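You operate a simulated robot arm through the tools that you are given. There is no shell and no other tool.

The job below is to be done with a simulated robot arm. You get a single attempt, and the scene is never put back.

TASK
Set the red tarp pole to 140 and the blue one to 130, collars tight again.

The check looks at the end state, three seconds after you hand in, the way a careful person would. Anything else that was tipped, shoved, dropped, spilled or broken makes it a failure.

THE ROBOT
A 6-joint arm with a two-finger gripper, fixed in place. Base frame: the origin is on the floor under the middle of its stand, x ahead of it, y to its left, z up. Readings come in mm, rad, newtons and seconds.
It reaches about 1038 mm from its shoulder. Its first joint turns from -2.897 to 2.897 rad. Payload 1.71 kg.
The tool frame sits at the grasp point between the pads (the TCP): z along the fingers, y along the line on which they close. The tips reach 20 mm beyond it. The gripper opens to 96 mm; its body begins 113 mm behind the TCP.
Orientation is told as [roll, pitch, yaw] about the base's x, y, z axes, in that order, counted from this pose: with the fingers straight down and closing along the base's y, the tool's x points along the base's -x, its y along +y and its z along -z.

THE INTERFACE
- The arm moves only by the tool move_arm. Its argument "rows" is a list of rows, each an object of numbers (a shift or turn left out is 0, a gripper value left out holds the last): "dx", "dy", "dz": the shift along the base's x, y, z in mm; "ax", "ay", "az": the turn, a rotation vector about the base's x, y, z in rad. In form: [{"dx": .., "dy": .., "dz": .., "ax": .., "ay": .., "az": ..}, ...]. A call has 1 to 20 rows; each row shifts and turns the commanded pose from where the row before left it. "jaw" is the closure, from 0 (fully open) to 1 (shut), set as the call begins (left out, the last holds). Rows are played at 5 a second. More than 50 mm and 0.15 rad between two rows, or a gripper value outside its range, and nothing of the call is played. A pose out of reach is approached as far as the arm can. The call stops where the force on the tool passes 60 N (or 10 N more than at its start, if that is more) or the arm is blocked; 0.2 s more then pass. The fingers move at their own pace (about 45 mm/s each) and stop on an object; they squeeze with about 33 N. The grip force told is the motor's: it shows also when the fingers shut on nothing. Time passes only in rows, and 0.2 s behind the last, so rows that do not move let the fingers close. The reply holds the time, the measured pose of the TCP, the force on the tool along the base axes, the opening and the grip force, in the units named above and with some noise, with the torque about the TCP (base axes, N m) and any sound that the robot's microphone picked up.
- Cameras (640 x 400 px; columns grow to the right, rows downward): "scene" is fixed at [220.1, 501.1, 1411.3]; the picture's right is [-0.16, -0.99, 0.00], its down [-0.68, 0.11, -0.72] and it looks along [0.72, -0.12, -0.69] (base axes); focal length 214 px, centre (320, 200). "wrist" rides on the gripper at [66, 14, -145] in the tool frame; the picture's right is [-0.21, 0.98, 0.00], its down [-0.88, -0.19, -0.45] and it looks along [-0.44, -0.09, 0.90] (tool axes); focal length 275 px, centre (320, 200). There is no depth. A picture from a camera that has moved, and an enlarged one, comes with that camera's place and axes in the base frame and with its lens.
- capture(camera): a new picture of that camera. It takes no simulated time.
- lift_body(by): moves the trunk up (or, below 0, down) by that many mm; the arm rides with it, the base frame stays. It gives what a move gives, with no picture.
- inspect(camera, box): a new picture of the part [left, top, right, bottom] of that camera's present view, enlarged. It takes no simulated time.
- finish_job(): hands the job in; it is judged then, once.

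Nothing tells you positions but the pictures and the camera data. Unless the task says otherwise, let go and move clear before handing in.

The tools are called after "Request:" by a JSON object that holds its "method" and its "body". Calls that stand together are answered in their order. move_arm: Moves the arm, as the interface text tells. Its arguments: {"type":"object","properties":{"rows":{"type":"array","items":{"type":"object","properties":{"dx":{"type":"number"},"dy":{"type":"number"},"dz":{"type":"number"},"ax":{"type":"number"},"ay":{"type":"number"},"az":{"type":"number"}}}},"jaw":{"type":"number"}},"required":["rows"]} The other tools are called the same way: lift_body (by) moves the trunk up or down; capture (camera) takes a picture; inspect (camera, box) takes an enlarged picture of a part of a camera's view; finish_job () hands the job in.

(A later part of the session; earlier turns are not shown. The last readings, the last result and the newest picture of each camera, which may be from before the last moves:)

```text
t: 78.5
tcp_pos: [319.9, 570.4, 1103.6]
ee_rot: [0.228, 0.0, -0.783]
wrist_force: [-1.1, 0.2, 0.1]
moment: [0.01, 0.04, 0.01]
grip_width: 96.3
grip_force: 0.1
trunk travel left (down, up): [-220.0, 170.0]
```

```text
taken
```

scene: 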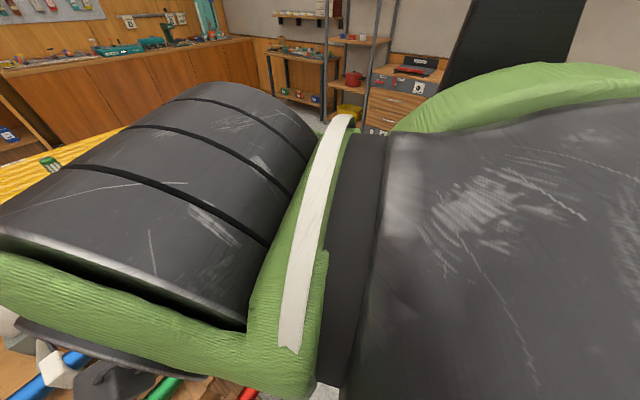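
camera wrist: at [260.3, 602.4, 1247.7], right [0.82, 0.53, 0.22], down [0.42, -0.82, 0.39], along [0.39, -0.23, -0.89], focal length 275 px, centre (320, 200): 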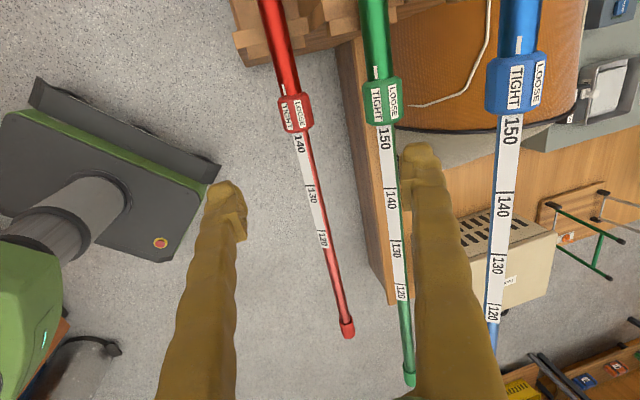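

Request:
{"method": "inspect", "body": {"camera": "wrist", "box": [464, 20, 576, 90]}}

Request:
{"method": "inspect", "body": {"camera": "wrist", "box": [464, 90, 576, 160]}}

Request:
{"method": "inspect", "body": {"camera": "wrist", "box": [440, 170, 552, 240]}}

Request:
{"method": "inspect", "body": {"camera": "wrist", "box": [244, 70, 356, 160]}}

```text
5.71 times, centred on (520, 55) of wrist
camera zoom: at [260.3, 602.4, 1247.7], right [0.82, 0.53, 0.22], down [0.42, -0.82, 0.39], along [0.39, -0.23, -0.89], focal length 1573 px, centre (-823, 1029)
```

zoom: 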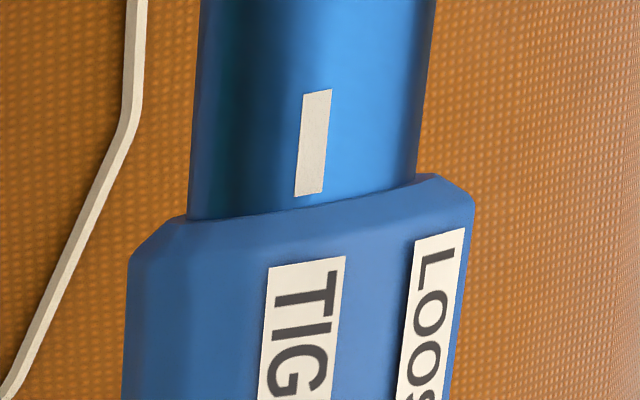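

```text
5.71 times, centred on (520, 125) of wrist
camera zoom: at [260.3, 602.4, 1247.7], right [0.82, 0.53, 0.22], down [0.42, -0.82, 0.39], along [0.39, -0.23, -0.89], focal length 1573 px, centre (-823, 629)
```

zoom: 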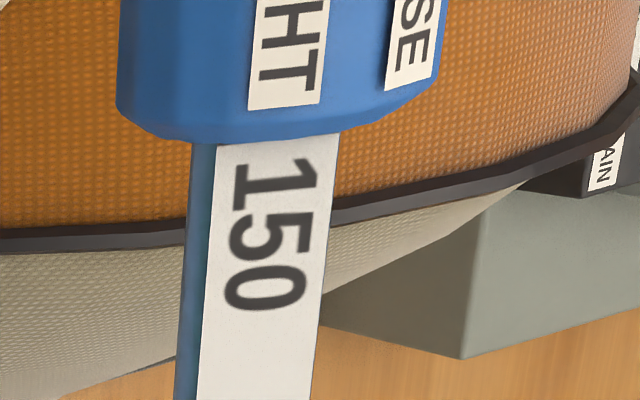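

```text
5.71 times, centred on (496, 205) of wrist
camera zoom: at [260.3, 602.4, 1247.7], right [0.82, 0.53, 0.22], down [0.42, -0.82, 0.39], along [0.39, -0.23, -0.89], focal length 1573 px, centre (-686, 171)
```

zoom: 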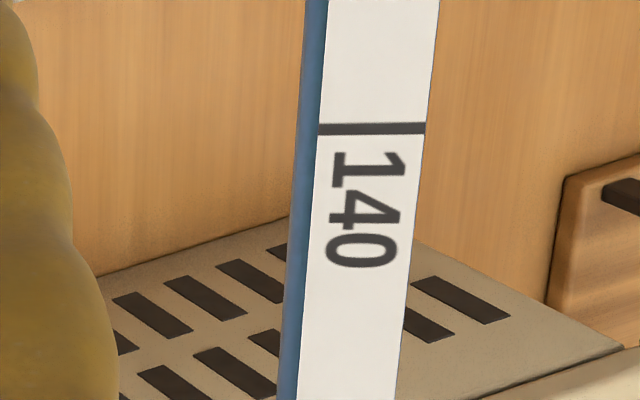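

```text
4.44 times, centred on (300, 115) of wrist
camera zoom: at [260.3, 602.4, 1247.7], right [0.82, 0.53, 0.22], down [0.42, -0.82, 0.39], along [0.39, -0.23, -0.89], focal length 1224 px, centre (409, 578)
```

zoom: 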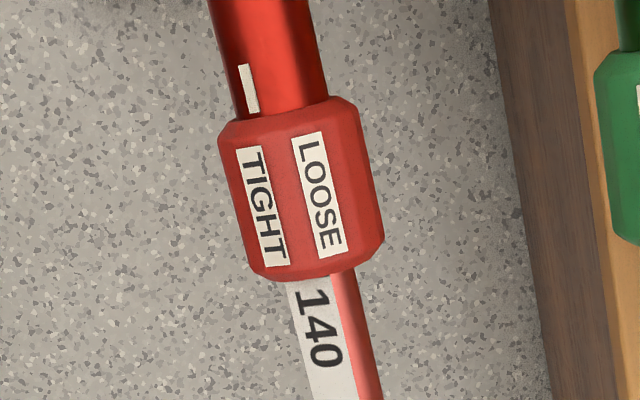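

Blue collar estimate: around n≈877, z≈984. I'll move in to a stand-off with more tilt and take a second view.

Request:
{"method": "move_arm", "body": {"rows": [{"dx": 16.5, "dy": 17, "dz": 0, "ax": 0.0674, "ay": -0.0674}, {"dx": 16.5, "dy": 17, "dz": 0, "ax": 0.0674, "ay": -0.0674}, {"dx": 16.5, "dy": 17, "dz": -3, "ax": 0.0674, "ay": -0.0674}, {"dx": 16.5, "dy": 17, "dz": -4, "ax": 0.0674, "ay": -0.0674}, {"dx": 16.5, "dy": 17, "dz": -4, "ax": 0.0674, "ay": -0.0674}, {"dx": 16.5, "dy": 17, "dz": -4, "ax": 0.0674, "ay": -0.0674}, {"dx": 0}]}}

Request:
{"method": "capture", "body": {"camera": "wrist"}}

Request:
{"method": "capture", "body": {"camera": "scene"}}

```text
t: 80.0
tcp_pos: [418.9, 672.1, 1088.8]
ee_rot: [0.8, 0.0, -0.784]
wrist_force: [0.1, 0.5, 1.0]
moment: [-0.02, 0.0, -0.02]
grip_width: 96.2
grip_force: 0.0
trunk travel left (down, up): [-220.0, 170.0]
```

```text
taken
camera wrist: at [306.9, 652.2, 1199.2], right [0.63, 0.34, 0.7], down [0.3, -0.94, 0.18], along [0.72, 0.1, -0.69], focal length 275 px, centre (320, 200)
```

wrist: 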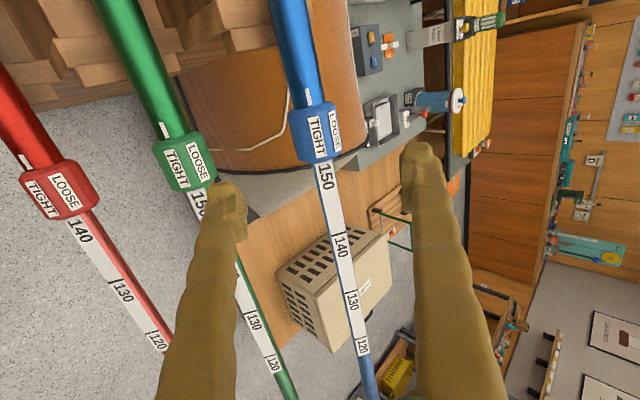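

```text
taken
```

scene: 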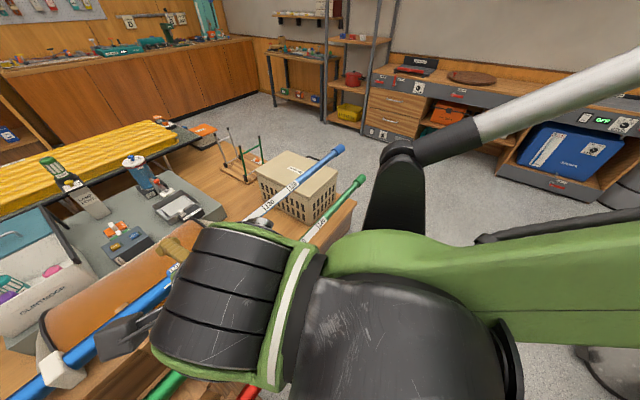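

Request:
{"method": "inspect", "body": {"camera": "wrist", "box": [264, 80, 376, 150]}}

Request:
{"method": "inspect", "body": {"camera": "wrist", "box": [264, 140, 376, 210]}}

Request:
{"method": "inspect", "body": {"camera": "wrist", "box": [290, 210, 402, 280]}}

```text
5.71 times, centred on (320, 115) of wrist
camera zoom: at [306.9, 652.2, 1199.2], right [0.63, 0.34, 0.7], down [0.3, -0.94, 0.18], along [0.72, 0.1, -0.69], focal length 1573 px, centre (320, 686)
```

zoom: 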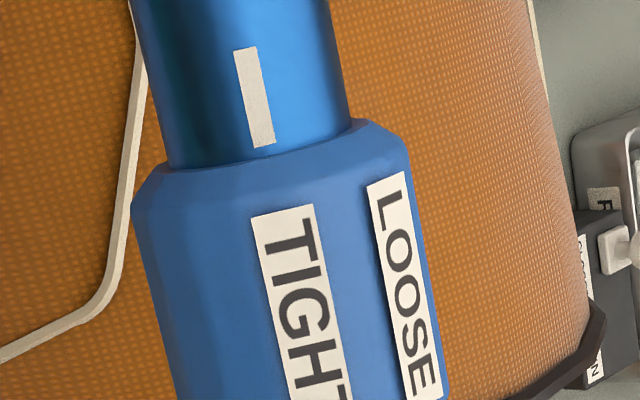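

```text
5.71 times, centred on (320, 175) of wrist
camera zoom: at [306.9, 652.2, 1199.2], right [0.63, 0.34, 0.7], down [0.3, -0.94, 0.18], along [0.72, 0.1, -0.69], focal length 1573 px, centre (320, 343)
```

zoom: 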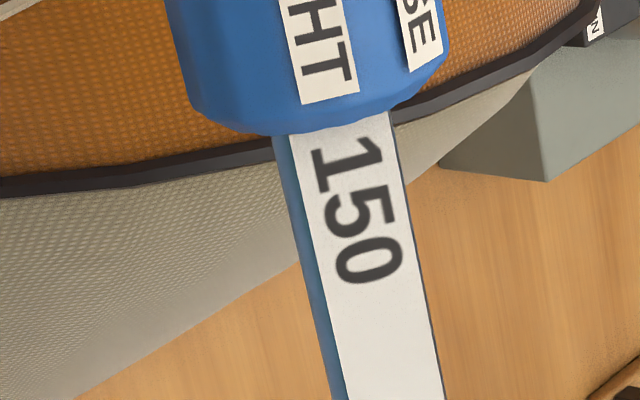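

```text
5.71 times, centred on (346, 245) of wrist
camera zoom: at [306.9, 652.2, 1199.2], right [0.63, 0.34, 0.7], down [0.3, -0.94, 0.18], along [0.72, 0.1, -0.69], focal length 1573 px, centre (171, -57)
```

zoom: 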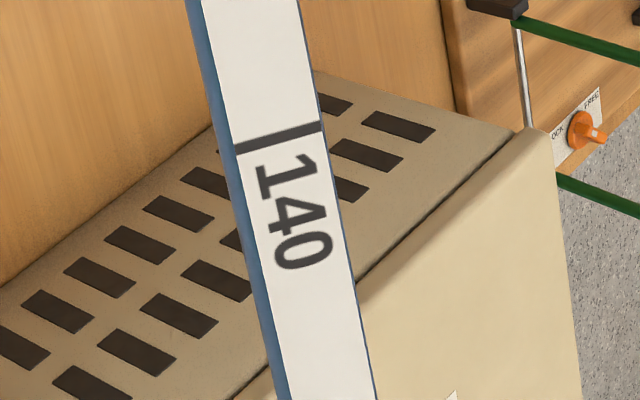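

Blue axis comes out near n≈881, z≈975. I'll test whether the arm can reach the small-tilt starting pose above the blue collar.

Request:
{"method": "move_arm", "body": {"rows": [{"dx": 12.5, "dy": 12.8, "dz": -2, "ax": -0.0796, "ay": 0.0796}, {"dx": 12.5, "dy": 12.8, "dz": -2, "ax": -0.0796, "ay": 0.0796}, {"dx": 12.5, "dy": 12.8, "dz": -3, "ax": -0.0796, "ay": 0.0796}, {"dx": 12.5, "dy": 12.8, "dz": -3, "ax": -0.0796, "ay": 0.0796}, {"dx": 0}]}}

Request:
{"method": "capture", "body": {"camera": "wrist"}}

```text
t: 81.2
tcp_pos: [469.8, 722.5, 1077.1]
ee_rot: [0.349, 0.001, -0.783]
wrist_force: [0.5, 0.5, 0.3]
moment: [-0.02, -0.01, -0.02]
grip_width: 96.0
grip_force: 0.0
trunk travel left (down, up): [-220.0, 170.0]
```

```text
taken
camera wrist: at [397.7, 743.5, 1219.5], right [0.8, 0.51, 0.33], down [0.39, -0.85, 0.35], along [0.46, -0.15, -0.87], focal length 275 px, centre (320, 200)
```

wrist: 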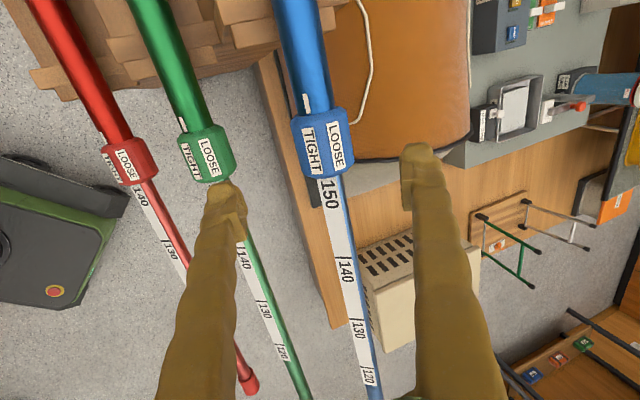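

Request:
{"method": "move_arm", "body": {"rows": [{"dx": 5.7, "dy": 5.7, "dz": -22}, {"dx": 5.7, "dy": 5.7, "dz": -22}, {"dx": 5.7, "dy": 5.7, "dz": -22}, {"dx": 0}]}}

Request:
{"method": "capture", "body": {"camera": "wrist"}}

```text
t: 82.2
tcp_pos: [485.0, 740.7, 1011.6]
ee_rot: [0.349, 0.001, -0.783]
wrist_force: [0.4, 0.3, 0.2]
moment: [-0.04, 0.02, -0.02]
grip_width: 96.2
grip_force: 0.0
trunk travel left (down, up): [-220.0, 170.0]
```

```text
taken
camera wrist: at [413.9, 760.5, 1152.4], right [0.8, 0.51, 0.34], down [0.39, -0.85, 0.35], along [0.46, -0.15, -0.87], focal length 275 px, centre (320, 200)
```

wrist: 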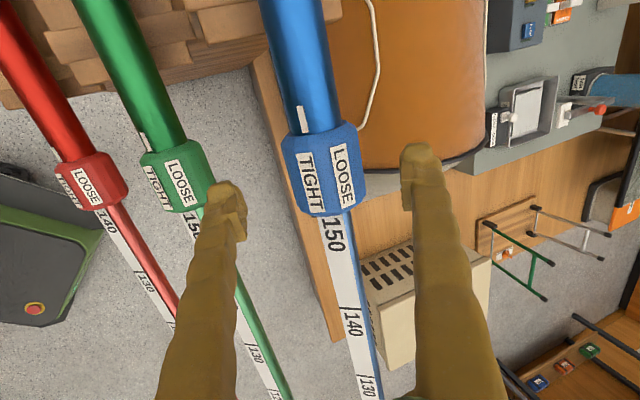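

Request:
{"method": "move_arm", "body": {"rows": [{"dx": 3.6, "dy": 3.1, "dz": -12.2}, {"dx": 3.6, "dy": 3.1, "dz": -12.2}, {"dx": 3.6, "dy": 3.1, "dz": -12.2}, {"dx": 0}]}}

Request:
{"method": "capture", "body": {"camera": "wrist"}}

```text
t: 83.2
tcp_pos: [495.6, 750.5, 975.2]
ee_rot: [0.352, 0.001, -0.783]
wrist_force: [-0.1, 0.8, 1.0]
moment: [-0.02, -0.01, -0.01]
grip_width: 95.9
grip_force: 0.1
trunk travel left (down, up): [-220.0, 170.0]
```

```text
taken
camera wrist: at [424.4, 771.0, 1116.4], right [0.8, 0.51, 0.34], down [0.39, -0.85, 0.35], along [0.46, -0.15, -0.87], focal length 275 px, centre (320, 200)
```

wrist: 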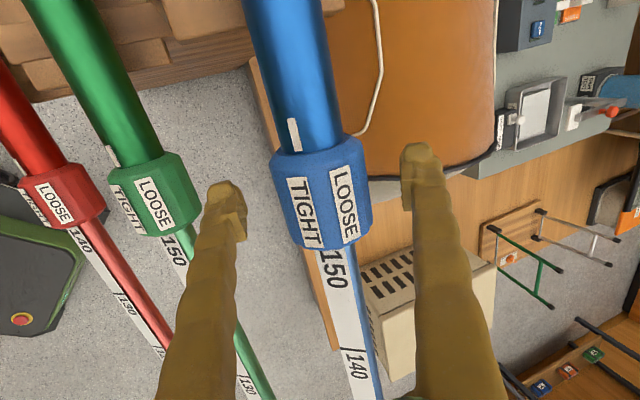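

Request:
{"method": "move_arm", "body": {"rows": [{"dx": 2, "dy": 2, "dz": -3.3}, {"dx": 0}]}}

Request:
{"method": "move_arm", "body": {"rows": [{"dx": 0}, {"dx": 0}, {"dx": 0}, {"dx": 0}, {"dx": 0}], "jaw": 1}}

Request:
{"method": "capture", "body": {"camera": "wrist"}}

```text
t: 83.8
tcp_pos: [497.1, 753.0, 972.4]
ee_rot: [0.35, -0.001, -0.782]
wrist_force: [-0.6, -0.3, -0.4]
moment: [-0.02, -0.02, 0.02]
grip_width: 96.0
grip_force: 0.1
trunk travel left (down, up): [-220.0, 170.0]
```

```text
t: 85.0
tcp_pos: [498.0, 752.6, 972.5]
ee_rot: [0.349, 0.0, -0.784]
wrist_force: [8.3, 12.1, 10.2]
moment: [0.08, 0.03, -0.04]
grip_width: 52.3
grip_force: 35.4
trunk travel left (down, up): [-220.0, 170.0]
```

```text
taken
camera wrist: at [426.6, 772.8, 1113.3], right [0.79, 0.51, 0.34], down [0.39, -0.85, 0.35], along [0.46, -0.15, -0.87], focal length 275 px, centre (320, 200)
```

wrist: 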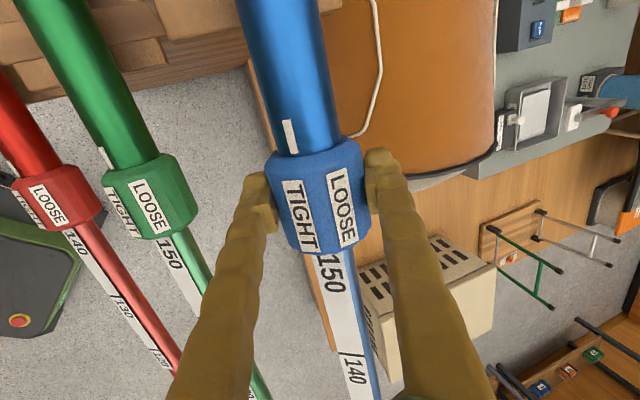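

Gripped cleanly at 52.3 mm. I'll begin the loosening turn in small steps, watching the forces.

Request:
{"method": "move_arm", "body": {"rows": [{"dx": 0.4, "dy": 0.4, "dz": 0.2}, {"ax": 0.0354, "ay": -0.0354}, {"ax": 0.0354, "ay": -0.0354}, {"dx": 0}]}}

Request:
{"method": "capture", "body": {"camera": "wrist"}}

```text
t: 86.0
tcp_pos: [497.6, 751.5, 972.0]
ee_rot: [0.452, 0.001, -0.784]
wrist_force: [3.4, 16.9, 8.8]
moment: [0.07, 0.1, 0.26]
grip_width: 52.6
grip_force: 35.0
trunk travel left (down, up): [-220.0, 170.0]
```

```text
taken
camera wrist: at [416.7, 762.9, 1109.0], right [0.77, 0.48, 0.43], down [0.37, -0.87, 0.32], along [0.53, -0.09, -0.85], focal length 275 px, centre (320, 200)
```

wrist: 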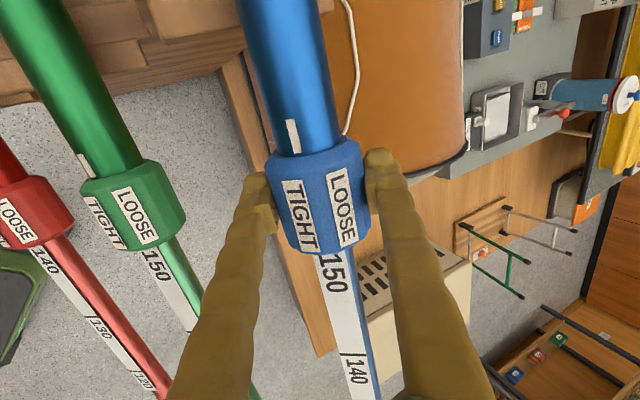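

Request:
{"method": "move_arm", "body": {"rows": [{"dx": 0.2, "dy": 0.7, "dz": 0.3, "ax": 0.0354, "ay": -0.0354}, {"ax": 0.0354, "ay": -0.0354}, {"ax": 0.0354, "ay": -0.0354}, {"dx": 0}]}}

Request:
{"method": "capture", "body": {"camera": "wrist"}}

```text
t: 87.0
tcp_pos: [497.8, 752.1, 971.8]
ee_rot: [0.601, 0.0, -0.782]
wrist_force: [-7.7, 0.8, -5.4]
moment: [-0.11, -0.04, 0.04]
grip_width: 52.7
grip_force: 35.3
trunk travel left (down, up): [-220.0, 170.0]
```

```text
taken
camera wrist: at [402.8, 748.9, 1099.9], right [0.72, 0.43, 0.55], down [0.34, -0.9, 0.26], along [0.61, 0.0, -0.79], focal length 275 px, centre (320, 200)
```

wrist: 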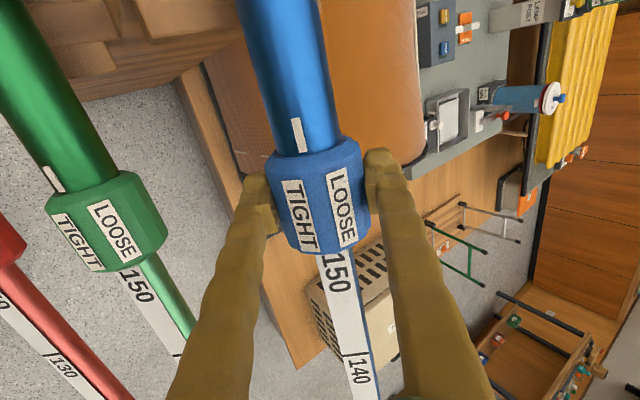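

Request:
{"method": "move_arm", "body": {"rows": [{"dx": -0.2, "ax": 0.0354, "ay": -0.0354}, {"ax": 0.0354, "ay": -0.0354}, {"ax": 0.0354, "ay": -0.0354}, {"dx": 0}]}}

Request:
{"method": "move_arm", "body": {"rows": [{"ax": 0.0354, "ay": -0.0354}, {"ax": 0.0354, "ay": -0.0354}, {"dx": 0}]}}

Request:
{"method": "capture", "body": {"camera": "wrist"}}

```text
t: 88.0
tcp_pos: [498.4, 752.5, 972.6]
ee_rot: [0.749, -0.001, -0.783]
wrist_force: [-13.9, -5.1, -10.0]
moment: [-0.09, -0.08, 0.02]
grip_width: 52.5
grip_force: 35.5
trunk travel left (down, up): [-220.0, 170.0]
```

```text
t: 88.8
tcp_pos: [498.5, 752.6, 973.1]
ee_rot: [0.851, 0.0, -0.782]
wrist_force: [-14.1, -10.1, -16.5]
moment: [-0.02, 0.05, -0.13]
grip_width: 52.3
grip_force: 35.2
trunk travel left (down, up): [-220.0, 170.0]
```

```text
taken
camera wrist: at [381.9, 728.1, 1078.5], right [0.6, 0.31, 0.74], down [0.3, -0.94, 0.15], along [0.74, 0.13, -0.66], focal length 275 px, centre (320, 200)
```

wrist: 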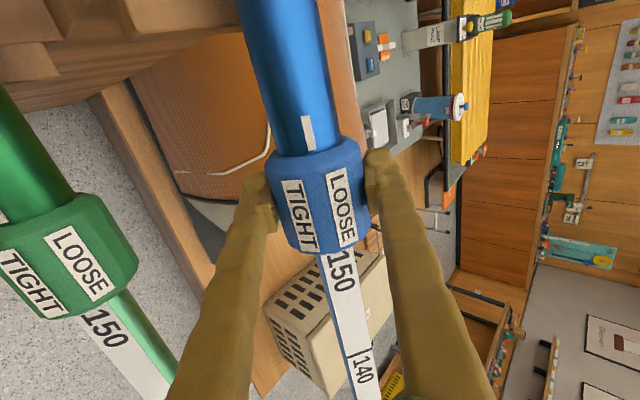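

Request:
{"method": "move_arm", "body": {"rows": [{"dx": -0.5, "dy": -0.5, "dz": -0.7, "ax": 0.0354, "ay": -0.0354}, {"ax": 0.0354, "ay": -0.0354}, {"ax": 0.0354, "ay": -0.0354}, {"dx": 0}]}}

Request:
{"method": "inspect", "body": {"camera": "wrist", "box": [220, 60, 420, 260]}}

```text
t: 89.8
tcp_pos: [498.2, 753.5, 971.3]
ee_rot: [1.001, 0.0, -0.783]
wrist_force: [-8.9, -1.8, -8.2]
moment: [0.06, 0.05, 0.05]
grip_width: 52.1
grip_force: 34.3
trunk travel left (down, up): [-220.0, 170.0]
```

```text
2.00 times, centred on (320, 160) of wrist
camera zoom: at [371.3, 717.4, 1062.1], right [0.52, 0.23, 0.82], down [0.29, -0.95, 0.08], along [0.81, 0.19, -0.56], focal length 551 px, centre (320, 280)
```

zoom: 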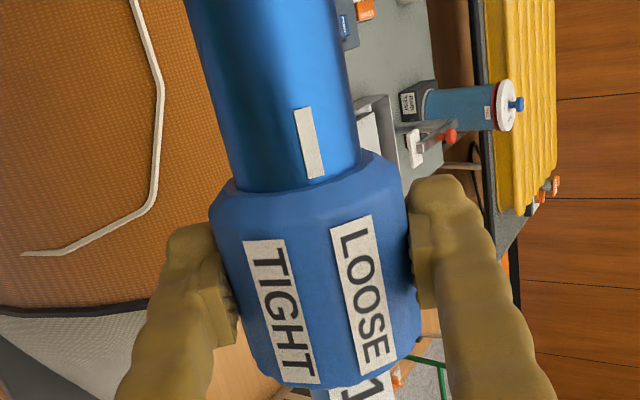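

Request:
{"method": "move_arm", "body": {"rows": [{"dx": -0.2, "dz": -0.2, "ax": 0.0354, "ay": -0.0354}, {"ax": 0.0354, "ay": -0.0354}, {"dx": 0}]}}

Request:
{"method": "move_arm", "body": {"rows": [{"ax": 0.0212, "ay": -0.0212}, {"ax": 0.0212, "ay": -0.0212}, {"dx": 0}]}}

Request:
{"method": "inspect", "body": {"camera": "wrist", "box": [220, 60, 420, 260]}}

```text
t: 90.7
tcp_pos: [499.3, 752.0, 972.0]
ee_rot: [1.102, 0.001, -0.785]
wrist_force: [-1.3, 6.4, 2.6]
moment: [0.1, 0.04, 0.27]
grip_width: 52.6
grip_force: 34.8
trunk travel left (down, up): [-220.0, 170.0]
```

```text
t: 91.5
tcp_pos: [497.2, 752.9, 972.6]
ee_rot: [1.162, -0.003, -0.783]
wrist_force: [-5.2, 2.9, 4.8]
moment: [-0.49, -0.11, -0.04]
grip_width: 52.3
grip_force: 35.7
trunk travel left (down, up): [-220.0, 170.0]
```

```text
2.00 times, centred on (320, 160) of wrist
camera zoom: at [361.7, 707.8, 1042.9], right [0.42, 0.13, 0.9], down [0.28, -0.96, 0.01], along [0.86, 0.25, -0.44], focal length 551 px, centre (320, 280)
```

zoom: 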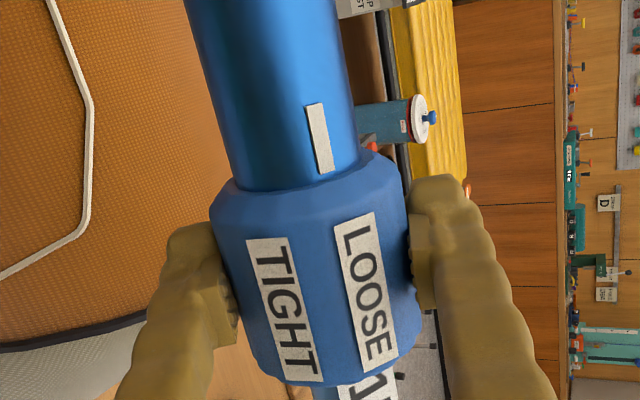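

Request:
{"method": "move_arm", "body": {"rows": [{"ax": 0.0212, "ay": -0.0212}, {"ax": 0.0141, "ay": -0.0141}, {"dx": 0}]}}

Request:
{"method": "inspect", "body": {"camera": "wrist", "box": [220, 60, 420, 260]}}

```text
t: 92.2
tcp_pos: [497.3, 752.3, 972.4]
ee_rot: [1.211, 0.001, -0.784]
wrist_force: [-7.0, -3.6, 2.7]
moment: [-0.43, -0.03, 0.05]
grip_width: 52.3
grip_force: 35.2
trunk travel left (down, up): [-220.0, 170.0]
```

```text
2.00 times, centred on (320, 160) of wrist
camera zoom: at [359.6, 705.4, 1036.4], right [0.39, 0.1, 0.92], down [0.28, -0.96, -0.02], along [0.88, 0.26, -0.4], focal length 551 px, centre (320, 280)
```

zoom: 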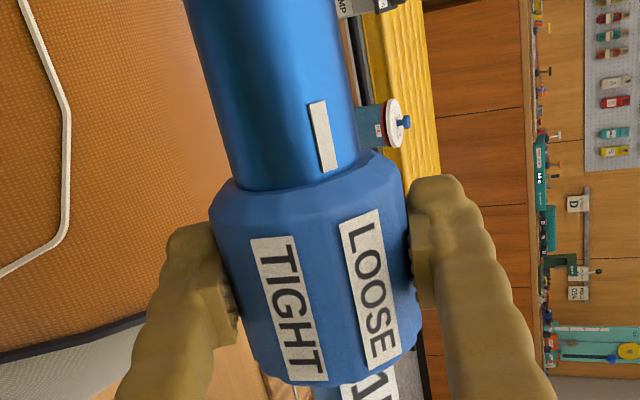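

The collar is at its LOOSE stop. I'll open, back off along the tool for 65 mm, then rise and reduce the tilt to stay clear of the green pole.

Request:
{"method": "move_arm", "body": {"rows": [{"dx": 0}, {"dx": 0}, {"dx": 0}, {"dx": 0}, {"dx": -10.6, "dy": -10.6, "dz": 6}, {"dx": -10.6, "dy": -10.6, "dz": 6}, {"dx": -10.6, "dy": -10.6, "dz": 6}, {"dx": -10.6, "dy": -10.6, "dz": 6}, {"dx": 0}], "jaw": 0}}

Request:
{"method": "capture", "body": {"camera": "wrist"}}

Request:
{"method": "capture", "body": {"camera": "scene"}}

```text
t: 94.2
tcp_pos: [455.4, 708.4, 994.9]
ee_rot: [1.212, -0.001, -0.784]
wrist_force: [0.3, -0.5, 0.0]
moment: [0.0, 0.02, 0.0]
grip_width: 96.3
grip_force: 0.0
trunk travel left (down, up): [-220.0, 170.0]
```

```text
taken
camera wrist: at [317.4, 662.4, 1059.2], right [0.39, 0.1, 0.92], down [0.28, -0.96, -0.02], along [0.88, 0.26, -0.4], focal length 275 px, centre (320, 200)
```

wrist: 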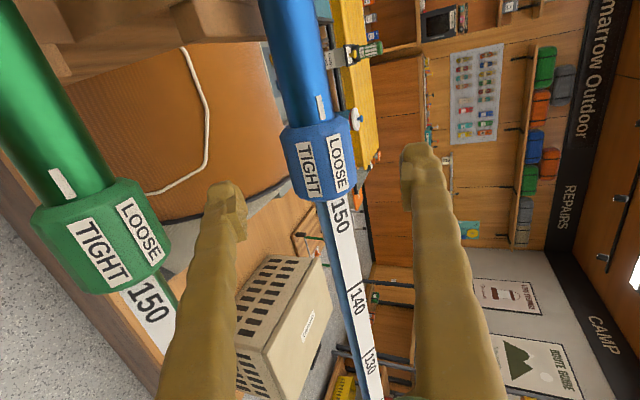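

```text
taken
```

scene: 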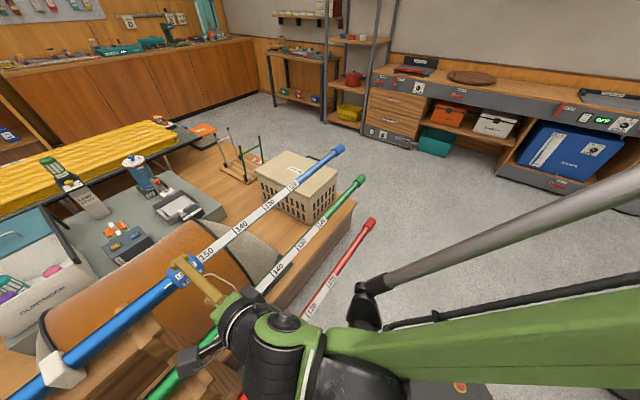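

Blue LOOSE is on the mark. The blue cap is about 990 mm out, so I'll raise the trunk and yaw the gripper a little more radially, then travel above to the blue tip.

Request:
{"method": "lift_body", "body": {"by": 120}}

Request:
{"method": "move_arm", "body": {"rows": [{"dx": 30, "dy": -30, "az": -0.025}, {"dx": 30, "dy": -30, "az": -0.025}, {"dx": 30, "dy": -30, "az": -0.025}, {"dx": 30, "dy": -30, "az": -0.025}, {"dx": 30, "dy": -30, "az": -0.025}, {"dx": 30, "dy": -30, "az": -0.025}, {"dx": 30, "dy": -30, "az": -0.025}, {"dx": 0}]}}

Request:
{"method": "capture", "body": {"camera": "wrist"}}

Request:
{"method": "capture", "body": {"camera": "scene"}}

```text
t: 95.8
tcp_pos: [455.2, 709.2, 1114.6]
ee_rot: [1.211, -0.001, -0.784]
wrist_force: [-0.9, -0.9, -0.9]
moment: [-0.01, -0.04, -0.03]
grip_width: 96.2
grip_force: 0.1
trunk travel left (down, up): [-340.0, 50.0]
```

```text
t: 97.5
tcp_pos: [665.7, 495.9, 1112.9]
ee_rot: [1.211, 0.0, -0.958]
wrist_force: [0.9, 0.1, 1.1]
moment: [0.0, 0.04, 0.03]
grip_width: 96.0
grip_force: 0.0
trunk travel left (down, up): [-340.0, 50.0]
```

```text
taken
camera wrist: at [522.2, 474.6, 1177.6], right [0.4, 0.03, 0.92], down [0.11, -0.99, -0.02], along [0.91, 0.11, -0.4], focal length 275 px, centre (320, 200)
```

wrist: 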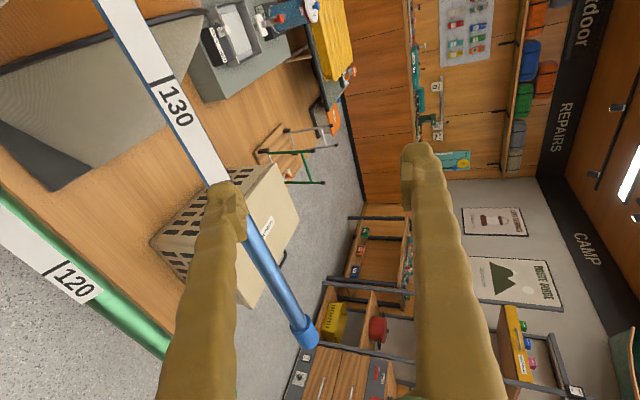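

```text
taken
```

scene: 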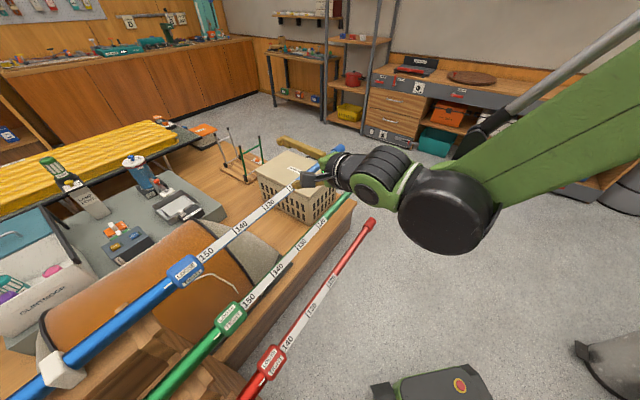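

Request:
{"method": "move_arm", "body": {"rows": [{"dx": 27, "dy": -33, "az": -0.025}, {"dx": 27, "dy": -33, "az": -0.025}, {"dx": 27, "dy": -33, "az": -0.025}, {"dx": 27, "dy": -33, "az": -0.025}, {"dx": 27, "dy": -33, "az": -0.025}, {"dx": 27, "dy": -33, "az": -0.025}, {"dx": 27, "dy": -33, "az": -0.025}, {"dx": 0}]}}

Request:
{"method": "capture", "body": {"camera": "wrist"}}

Request:
{"method": "inspect", "body": {"camera": "scene", "box": [210, 320, 338, 400]}}

Request:
{"method": "inspect", "body": {"camera": "scene", "box": [252, 335, 300, 365]}}

```text
t: 99.3
tcp_pos: [853.5, 266.5, 1113.8]
ee_rot: [1.212, 0.001, -1.134]
wrist_force: [0.5, -0.1, 0.2]
moment: [0.0, 0.02, 0.04]
grip_width: 96.3
grip_force: 0.1
trunk travel left (down, up): [-340.0, 50.0]
```

```text
taken
camera wrist: at [707.5, 270.1, 1178.0], right [0.4, -0.04, 0.92], down [-0.07, -1.0, -0.02], along [0.91, -0.05, -0.4], focal length 275 px, centre (320, 200)
```

wrist: 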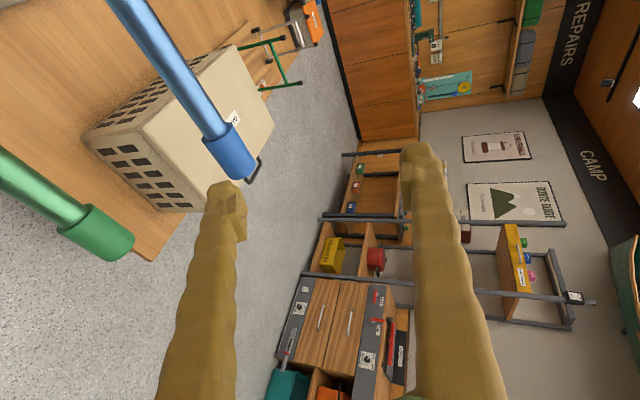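

```text
5.00 times, centred on (274, 360) of scene
camera zoom: at [220.1, 501.1, 1411.3], right [-0.16, -0.99, 0.0], down [-0.68, 0.11, -0.72], along [0.72, -0.12, -0.69], focal length 1072 px, centre (550, -600)
```

zoom: 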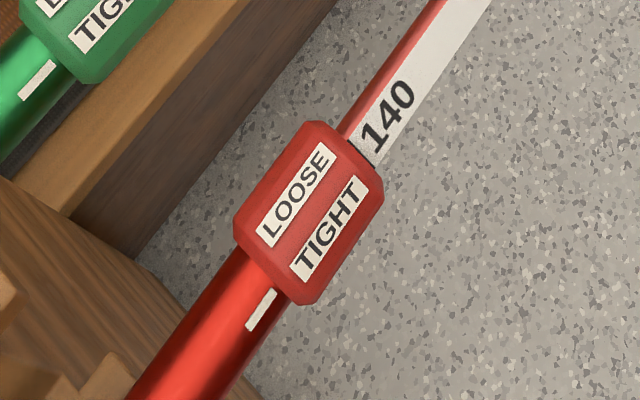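

```text
13.33 times, centred on (276, 350) of scene
camera zoom: at [220.1, 501.1, 1411.3], right [-0.16, -0.99, 0.0], down [-0.68, 0.11, -0.72], along [0.72, -0.12, -0.69], focal length 2860 px, centre (907, -1800)
```

zoom: 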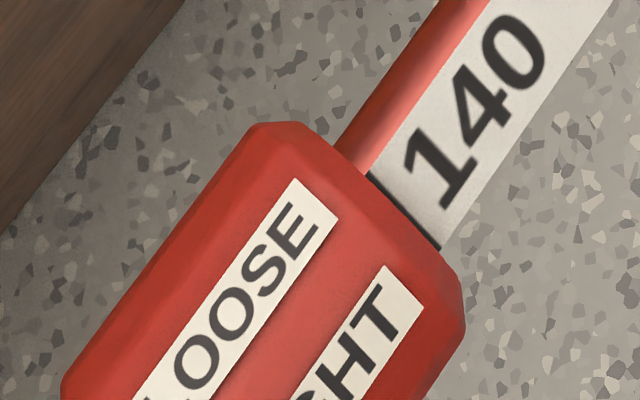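

Red checks out: 140 with the collar in exactly its original TIGHT position. Now I'll descend to a stand-off in front of the blue cap.

Request:
{"method": "move_arm", "body": {"rows": [{"dx": 1.4, "dy": 2.8, "dz": -27}, {"dx": 1.4, "dy": 2.8, "dz": -27}, {"dx": 1.4, "dy": 2.8, "dz": -27}, {"dx": 1.4, "dy": 2.8, "dz": -28}, {"dx": 0}]}}

Request:
{"method": "capture", "body": {"camera": "wrist"}}

Request:
{"method": "capture", "body": {"camera": "scene"}}

```text
t: 100.5
tcp_pos: [859.8, 280.4, 1006.0]
ee_rot: [1.212, -0.001, -1.134]
wrist_force: [0.8, 0.7, 0.6]
moment: [-0.01, -0.01, 0.0]
grip_width: 96.1
grip_force: 0.2
trunk travel left (down, up): [-340.0, 50.0]
```

```text
taken
camera wrist: at [713.2, 283.5, 1070.3], right [0.4, -0.04, 0.92], down [-0.06, -1.0, -0.02], along [0.91, -0.05, -0.4], focal length 275 px, centre (320, 200)
```

wrist: 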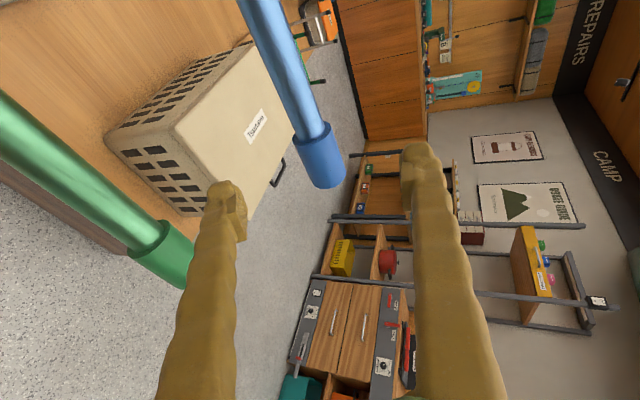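

```text
taken
```

scene: 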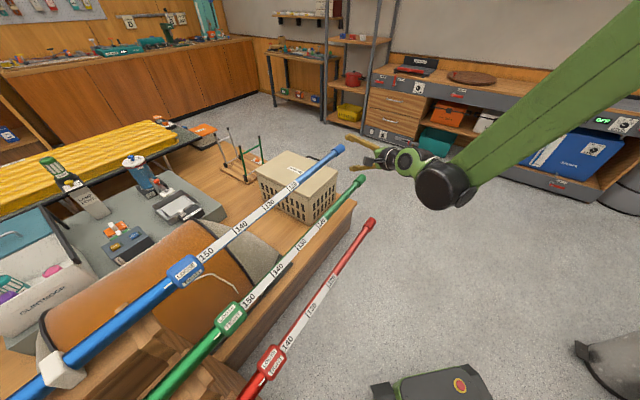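

Request:
{"method": "move_arm", "body": {"rows": [{"dx": 18.5, "dy": 8.4, "dz": -8.2}, {"dx": 18.5, "dy": 8.4, "dz": -8.2}, {"dx": 18.5, "dy": 8.4, "dz": -8.2}, {"dx": 0}]}}

Request:
{"method": "capture", "body": {"camera": "wrist"}}

Request:
{"method": "inspect", "body": {"camera": "scene", "box": [290, 110, 450, 210]}}

```text
t: 101.5
tcp_pos: [914.5, 306.2, 981.4]
ee_rot: [1.211, 0.0, -1.134]
wrist_force: [0.5, -0.7, -0.3]
moment: [0.0, -0.03, 0.03]
grip_width: 96.0
grip_force: 0.1
trunk travel left (down, up): [-340.0, 50.0]
```

```text
taken
camera wrist: at [769.4, 310.0, 1044.7], right [0.4, -0.04, 0.92], down [-0.07, -1.0, -0.02], along [0.91, -0.05, -0.4], focal length 275 px, centre (320, 200)
```

wrist: 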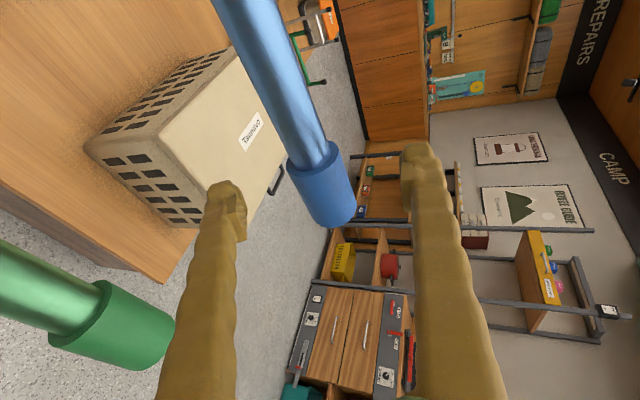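

```text
4.00 times, centred on (370, 160) of scene
camera zoom: at [220.1, 501.1, 1411.3], right [-0.16, -0.99, 0.0], down [-0.68, 0.11, -0.72], along [0.72, -0.12, -0.69], focal length 858 px, centre (120, 360)
```

zoom: 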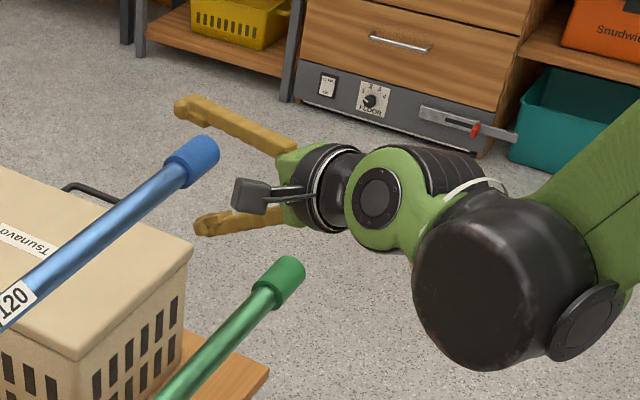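

Request:
{"method": "move_arm", "body": {"rows": [{"dx": 10, "dy": 4.2, "dz": -4.2}, {"dx": 10, "dy": 4.2, "dz": -4.2}, {"dx": 0}]}}

Request:
{"method": "capture", "body": {"camera": "wrist"}}

```text
t: 102.3
tcp_pos: [935.1, 313.7, 972.3]
ee_rot: [1.21, 0.0, -1.134]
wrist_force: [-0.6, -0.1, -0.4]
moment: [0.02, 0.02, 0.02]
grip_width: 96.0
grip_force: 0.1
trunk travel left (down, up): [-340.0, 50.0]
```

```text
taken
camera wrist: at [789.7, 318.0, 1035.9], right [0.4, -0.04, 0.92], down [-0.07, -1.0, -0.02], along [0.91, -0.05, -0.4], focal length 275 px, centre (320, 200)
```

wrist: 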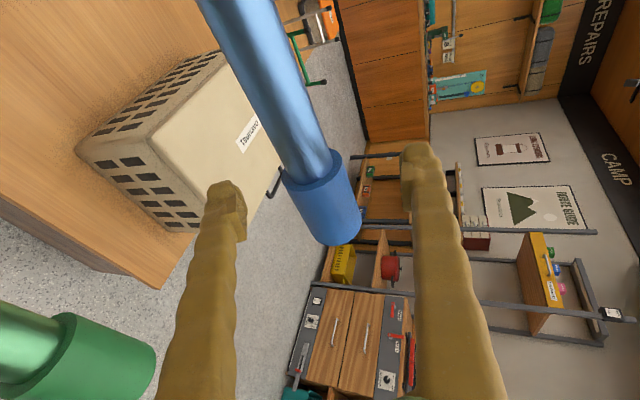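

Request:
{"method": "move_arm", "body": {"rows": [{"dx": 0}, {"dx": 0}, {"dx": 0}, {"dx": 0}, {"dx": 0}, {"dx": 0}], "jaw": 1}}

Request:
{"method": "capture", "body": {"camera": "wrist"}}

```text
t: 103.8
tcp_pos: [935.2, 313.7, 972.4]
ee_rot: [1.211, -0.002, -1.134]
wrist_force: [6.4, 3.4, 8.5]
moment: [-0.55, -0.63, 0.19]
grip_width: 34.2
grip_force: 34.9
trunk travel left (down, up): [-340.0, 50.0]
```

```text
taken
camera wrist: at [789.6, 318.1, 1036.3], right [0.4, -0.04, 0.92], down [-0.06, -1.0, -0.02], along [0.92, -0.05, -0.4], focal length 275 px, centre (320, 200)
```

wrist: 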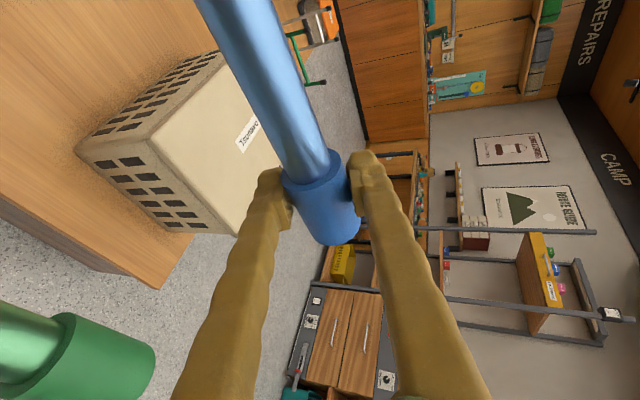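

The blue cap is held. I'll start sliding it inward along the pole and check the loads.

Request:
{"method": "move_arm", "body": {"rows": [{"dx": 0.1, "dy": 0.1, "dz": 0.3}, {"dx": -7.07, "dy": 7.07}, {"dx": -7.07, "dy": 7.07}, {"dx": 0}]}}

Request:
{"method": "inspect", "body": {"camera": "scene", "box": [160, 225, 256, 285]}}

```text
t: 104.8
tcp_pos: [921.5, 328.0, 972.3]
ee_rot: [1.21, -0.001, -1.134]
wrist_force: [3.4, 6.7, 0.3]
moment: [-0.6, -0.45, 0.56]
grip_width: 34.0
grip_force: 35.2
trunk travel left (down, up): [-340.0, 50.0]
```

```text
6.67 times, centred on (208, 255) of scene
camera zoom: at [220.1, 501.1, 1411.3], right [-0.16, -0.99, 0.0], down [-0.68, 0.11, -0.72], along [0.72, -0.12, -0.69], focal length 1430 px, centre (1067, -167)
```

zoom: 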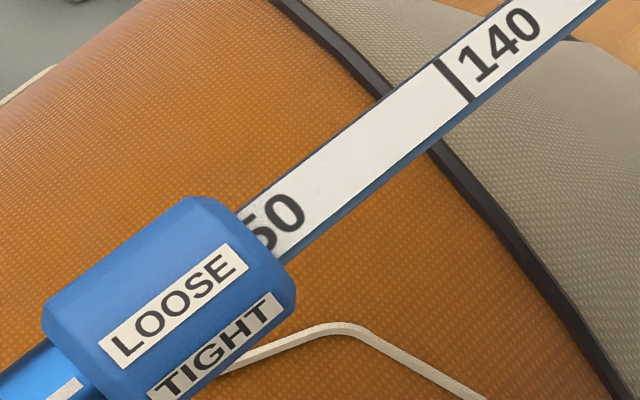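

Request:
{"method": "move_arm", "body": {"rows": [{"dx": -7.07, "dy": 7.07}, {"dx": -7.07, "dy": 7.07}, {"dx": -7.07, "dy": 7.07}, {"dx": -7.07, "dy": 7.07}, {"dx": 0}]}}

Request:
{"method": "move_arm", "body": {"rows": [{"dx": -7.07, "dy": 7.07}, {"dx": -7.07, "dy": 7.07}, {"dx": -7.07, "dy": 7.07}, {"dx": -7.07, "dy": 7.07}, {"dx": 0}]}}

Request:
{"method": "capture", "body": {"camera": "scene"}}

```text
t: 106.0
tcp_pos: [893.8, 356.6, 971.9]
ee_rot: [1.21, 0.0, -1.131]
wrist_force: [1.9, 2.7, 7.6]
moment: [-0.66, -0.65, 0.2]
grip_width: 33.9
grip_force: 35.0
trunk travel left (down, up): [-340.0, 50.0]
```

```text
t: 107.2
tcp_pos: [865.1, 385.6, 973.0]
ee_rot: [1.208, 0.001, -1.133]
wrist_force: [10.0, 12.4, 2.5]
moment: [-0.61, -0.52, 0.38]
grip_width: 34.1
grip_force: 35.4
trunk travel left (down, up): [-340.0, 50.0]
```

```text
taken
```

scene: 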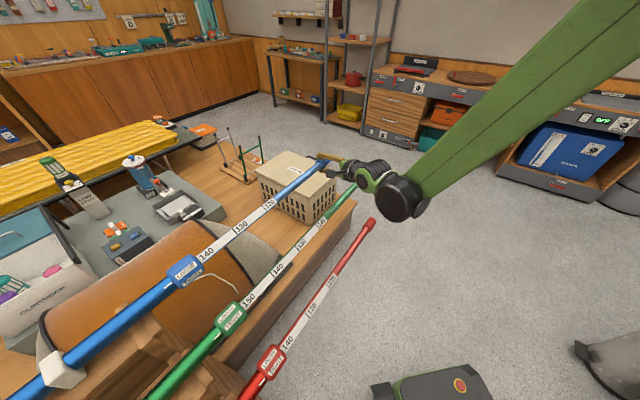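

Request:
{"method": "move_arm", "body": {"rows": [{"dx": -7.07, "dy": 7.07, "dz": 0}, {"dx": -7.07, "dy": 7.07}, {"dx": -7.07, "dy": 7.07}, {"dx": -7.07, "dy": 7.07}, {"dx": 0}]}}

Request:
{"method": "move_arm", "body": {"rows": [{"dx": -7.07, "dy": 7.07}, {"dx": -7.07, "dy": 7.07}, {"dx": -7.07, "dy": 7.07}, {"dx": -7.07, "dy": 7.07}, {"dx": 0}]}}

Request:
{"method": "inspect", "body": {"camera": "scene", "box": [160, 225, 256, 285]}}

Request:
{"method": "capture", "body": {"camera": "scene"}}

```text
t: 108.3
tcp_pos: [836.7, 412.4, 972.4]
ee_rot: [1.211, 0.0, -1.133]
wrist_force: [3.6, 4.5, -2.5]
moment: [-0.63, -0.54, 0.39]
grip_width: 34.1
grip_force: 34.5
trunk travel left (down, up): [-340.0, 50.0]
```

```text
t: 109.5
tcp_pos: [806.6, 440.8, 973.0]
ee_rot: [1.209, 0.0, -1.133]
wrist_force: [-8.7, -7.9, -10.7]
moment: [-0.73, -0.56, 0.34]
grip_width: 34.0
grip_force: 34.6
trunk travel left (down, up): [-340.0, 50.0]
```

```text
6.67 times, centred on (208, 255) of scene
camera zoom: at [220.1, 501.1, 1411.3], right [-0.16, -0.99, 0.0], down [-0.68, 0.11, -0.72], along [0.72, -0.12, -0.69], focal length 1430 px, centre (1067, -167)
```

zoom: 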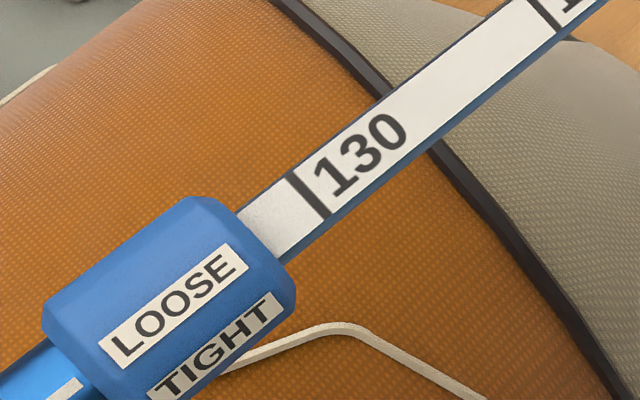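

```text
taken
```

scene: 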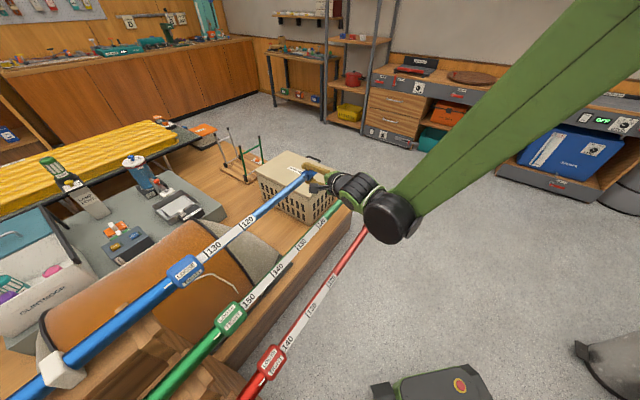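

Request:
{"method": "move_arm", "body": {"rows": [{"dx": -6.4, "dy": 6.4, "dz": -0.2}, {"dx": -6.4, "dy": 6.4}, {"dx": 0}, {"dx": 0}]}}

Request:
{"method": "inspect", "body": {"camera": "scene", "box": [160, 245, 224, 285]}}

```text
t: 110.5
tcp_pos: [794.0, 453.0, 973.4]
ee_rot: [1.21, -0.001, -1.135]
wrist_force: [-8.9, -5.0, -15.0]
moment: [-0.5, -0.38, 0.59]
grip_width: 34.2
grip_force: 35.3
trunk travel left (down, up): [-340.0, 50.0]
```

```text
10.00 times, centred on (192, 265) of scene
camera zoom: at [220.1, 501.1, 1411.3], right [-0.16, -0.99, 0.0], down [-0.68, 0.11, -0.72], along [0.72, -0.12, -0.69], focal length 2145 px, centre (1600, -450)
```

zoom: 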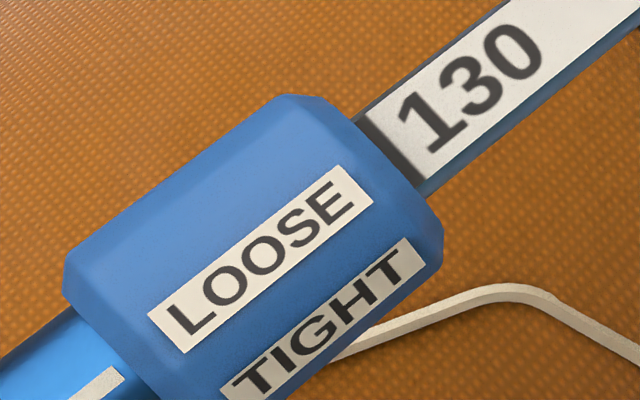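

Request:
{"method": "move_arm", "body": {"rows": [{"dx": -1.2, "dy": 1.2, "dz": -0.3}, {"dx": 0}, {"dx": 0}]}}

Request:
{"method": "inspect", "body": {"camera": "scene", "box": [160, 245, 224, 285]}}

```text
t: 111.3
tcp_pos: [793.3, 455.7, 971.6]
ee_rot: [1.211, 0.0, -1.133]
wrist_force: [-4.0, -5.4, -6.2]
moment: [-0.78, -0.62, 0.13]
grip_width: 34.3
grip_force: 34.9
trunk travel left (down, up): [-340.0, 50.0]
```

```text
10.00 times, centred on (192, 265) of scene
camera zoom: at [220.1, 501.1, 1411.3], right [-0.16, -0.99, 0.0], down [-0.68, 0.11, -0.72], along [0.72, -0.12, -0.69], focal length 2145 px, centre (1600, -450)
```

zoom: 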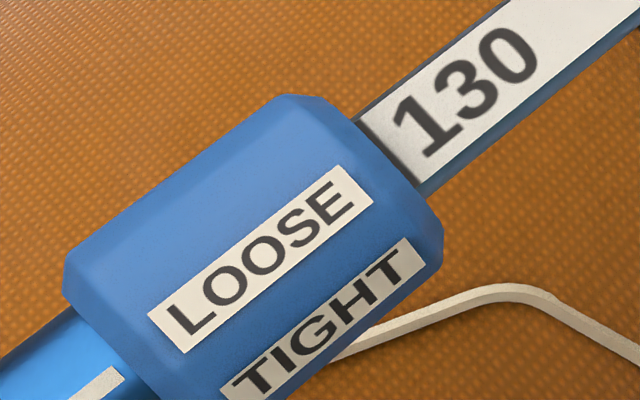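

Request:
{"method": "move_arm", "body": {"rows": [{"dx": -0.4, "dy": 0.4}, {"dx": 0}, {"dx": 0}]}}

Request:
{"method": "inspect", "body": {"camera": "scene", "box": [160, 245, 224, 285]}}

```text
t: 112.2
tcp_pos: [793.9, 455.8, 972.7]
ee_rot: [1.211, -0.002, -1.132]
wrist_force: [-1.8, -4.9, -2.6]
moment: [-0.66, -0.5, 0.36]
grip_width: 34.0
grip_force: 34.8
trunk travel left (down, up): [-340.0, 50.0]
```

```text
10.00 times, centred on (192, 265) of scene
camera zoom: at [220.1, 501.1, 1411.3], right [-0.16, -0.99, 0.0], down [-0.68, 0.11, -0.72], along [0.72, -0.12, -0.69], focal length 2145 px, centre (1600, -450)
```

zoom: 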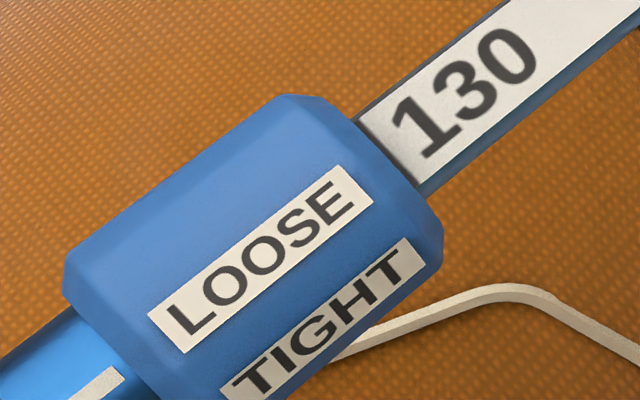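

Blue now reads 130, matching how 150 sat originally. I'll release the cap, back off, and recheck.

Request:
{"method": "move_arm", "body": {"rows": [{"dx": 0}, {"dx": 0}, {"dx": 0}, {"dx": 0}, {"dx": -17, "dy": -7.9, "dz": 7}, {"dx": -17, "dy": -7.9, "dz": 7}, {"dx": -17, "dy": -7.9, "dz": 7}, {"dx": -17, "dy": -7.9, "dz": 7}, {"dx": -17, "dy": -7.9, "dz": 7}, {"dx": 0}], "jaw": 0}}

Request:
{"method": "inspect", "body": {"camera": "scene", "box": [160, 245, 224, 285]}}

Request:
{"method": "capture", "body": {"camera": "wrist"}}

Request:
{"method": "capture", "body": {"camera": "scene"}}

```text
t: 114.3
tcp_pos: [709.5, 415.6, 1007.5]
ee_rot: [1.212, -0.001, -1.133]
wrist_force: [-0.2, -0.7, 0.4]
moment: [0.01, 0.01, 0.01]
grip_width: 96.1
grip_force: 0.0
trunk travel left (down, up): [-340.0, 50.0]
```

```text
10.00 times, centred on (192, 265) of scene
camera zoom: at [220.1, 501.1, 1411.3], right [-0.16, -0.99, 0.0], down [-0.68, 0.11, -0.72], along [0.72, -0.12, -0.69], focal length 2145 px, centre (1600, -450)
```

zoom: 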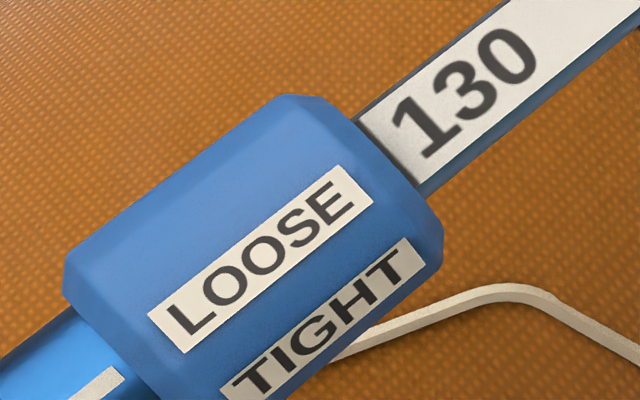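

```text
taken
camera wrist: at [563.7, 418.7, 1070.8], right [0.4, -0.04, 0.92], down [-0.06, -1.0, -0.02], along [0.91, -0.05, -0.4], focal length 275 px, centre (320, 200)
```

wrist: 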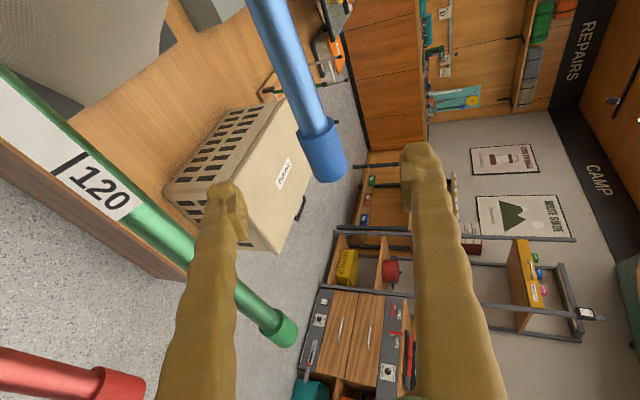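

```text
taken
```

scene: 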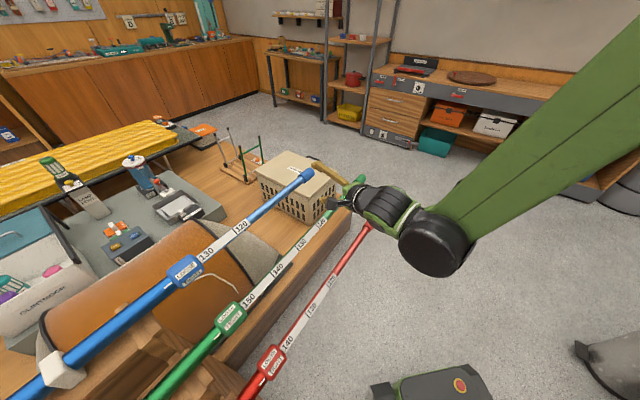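

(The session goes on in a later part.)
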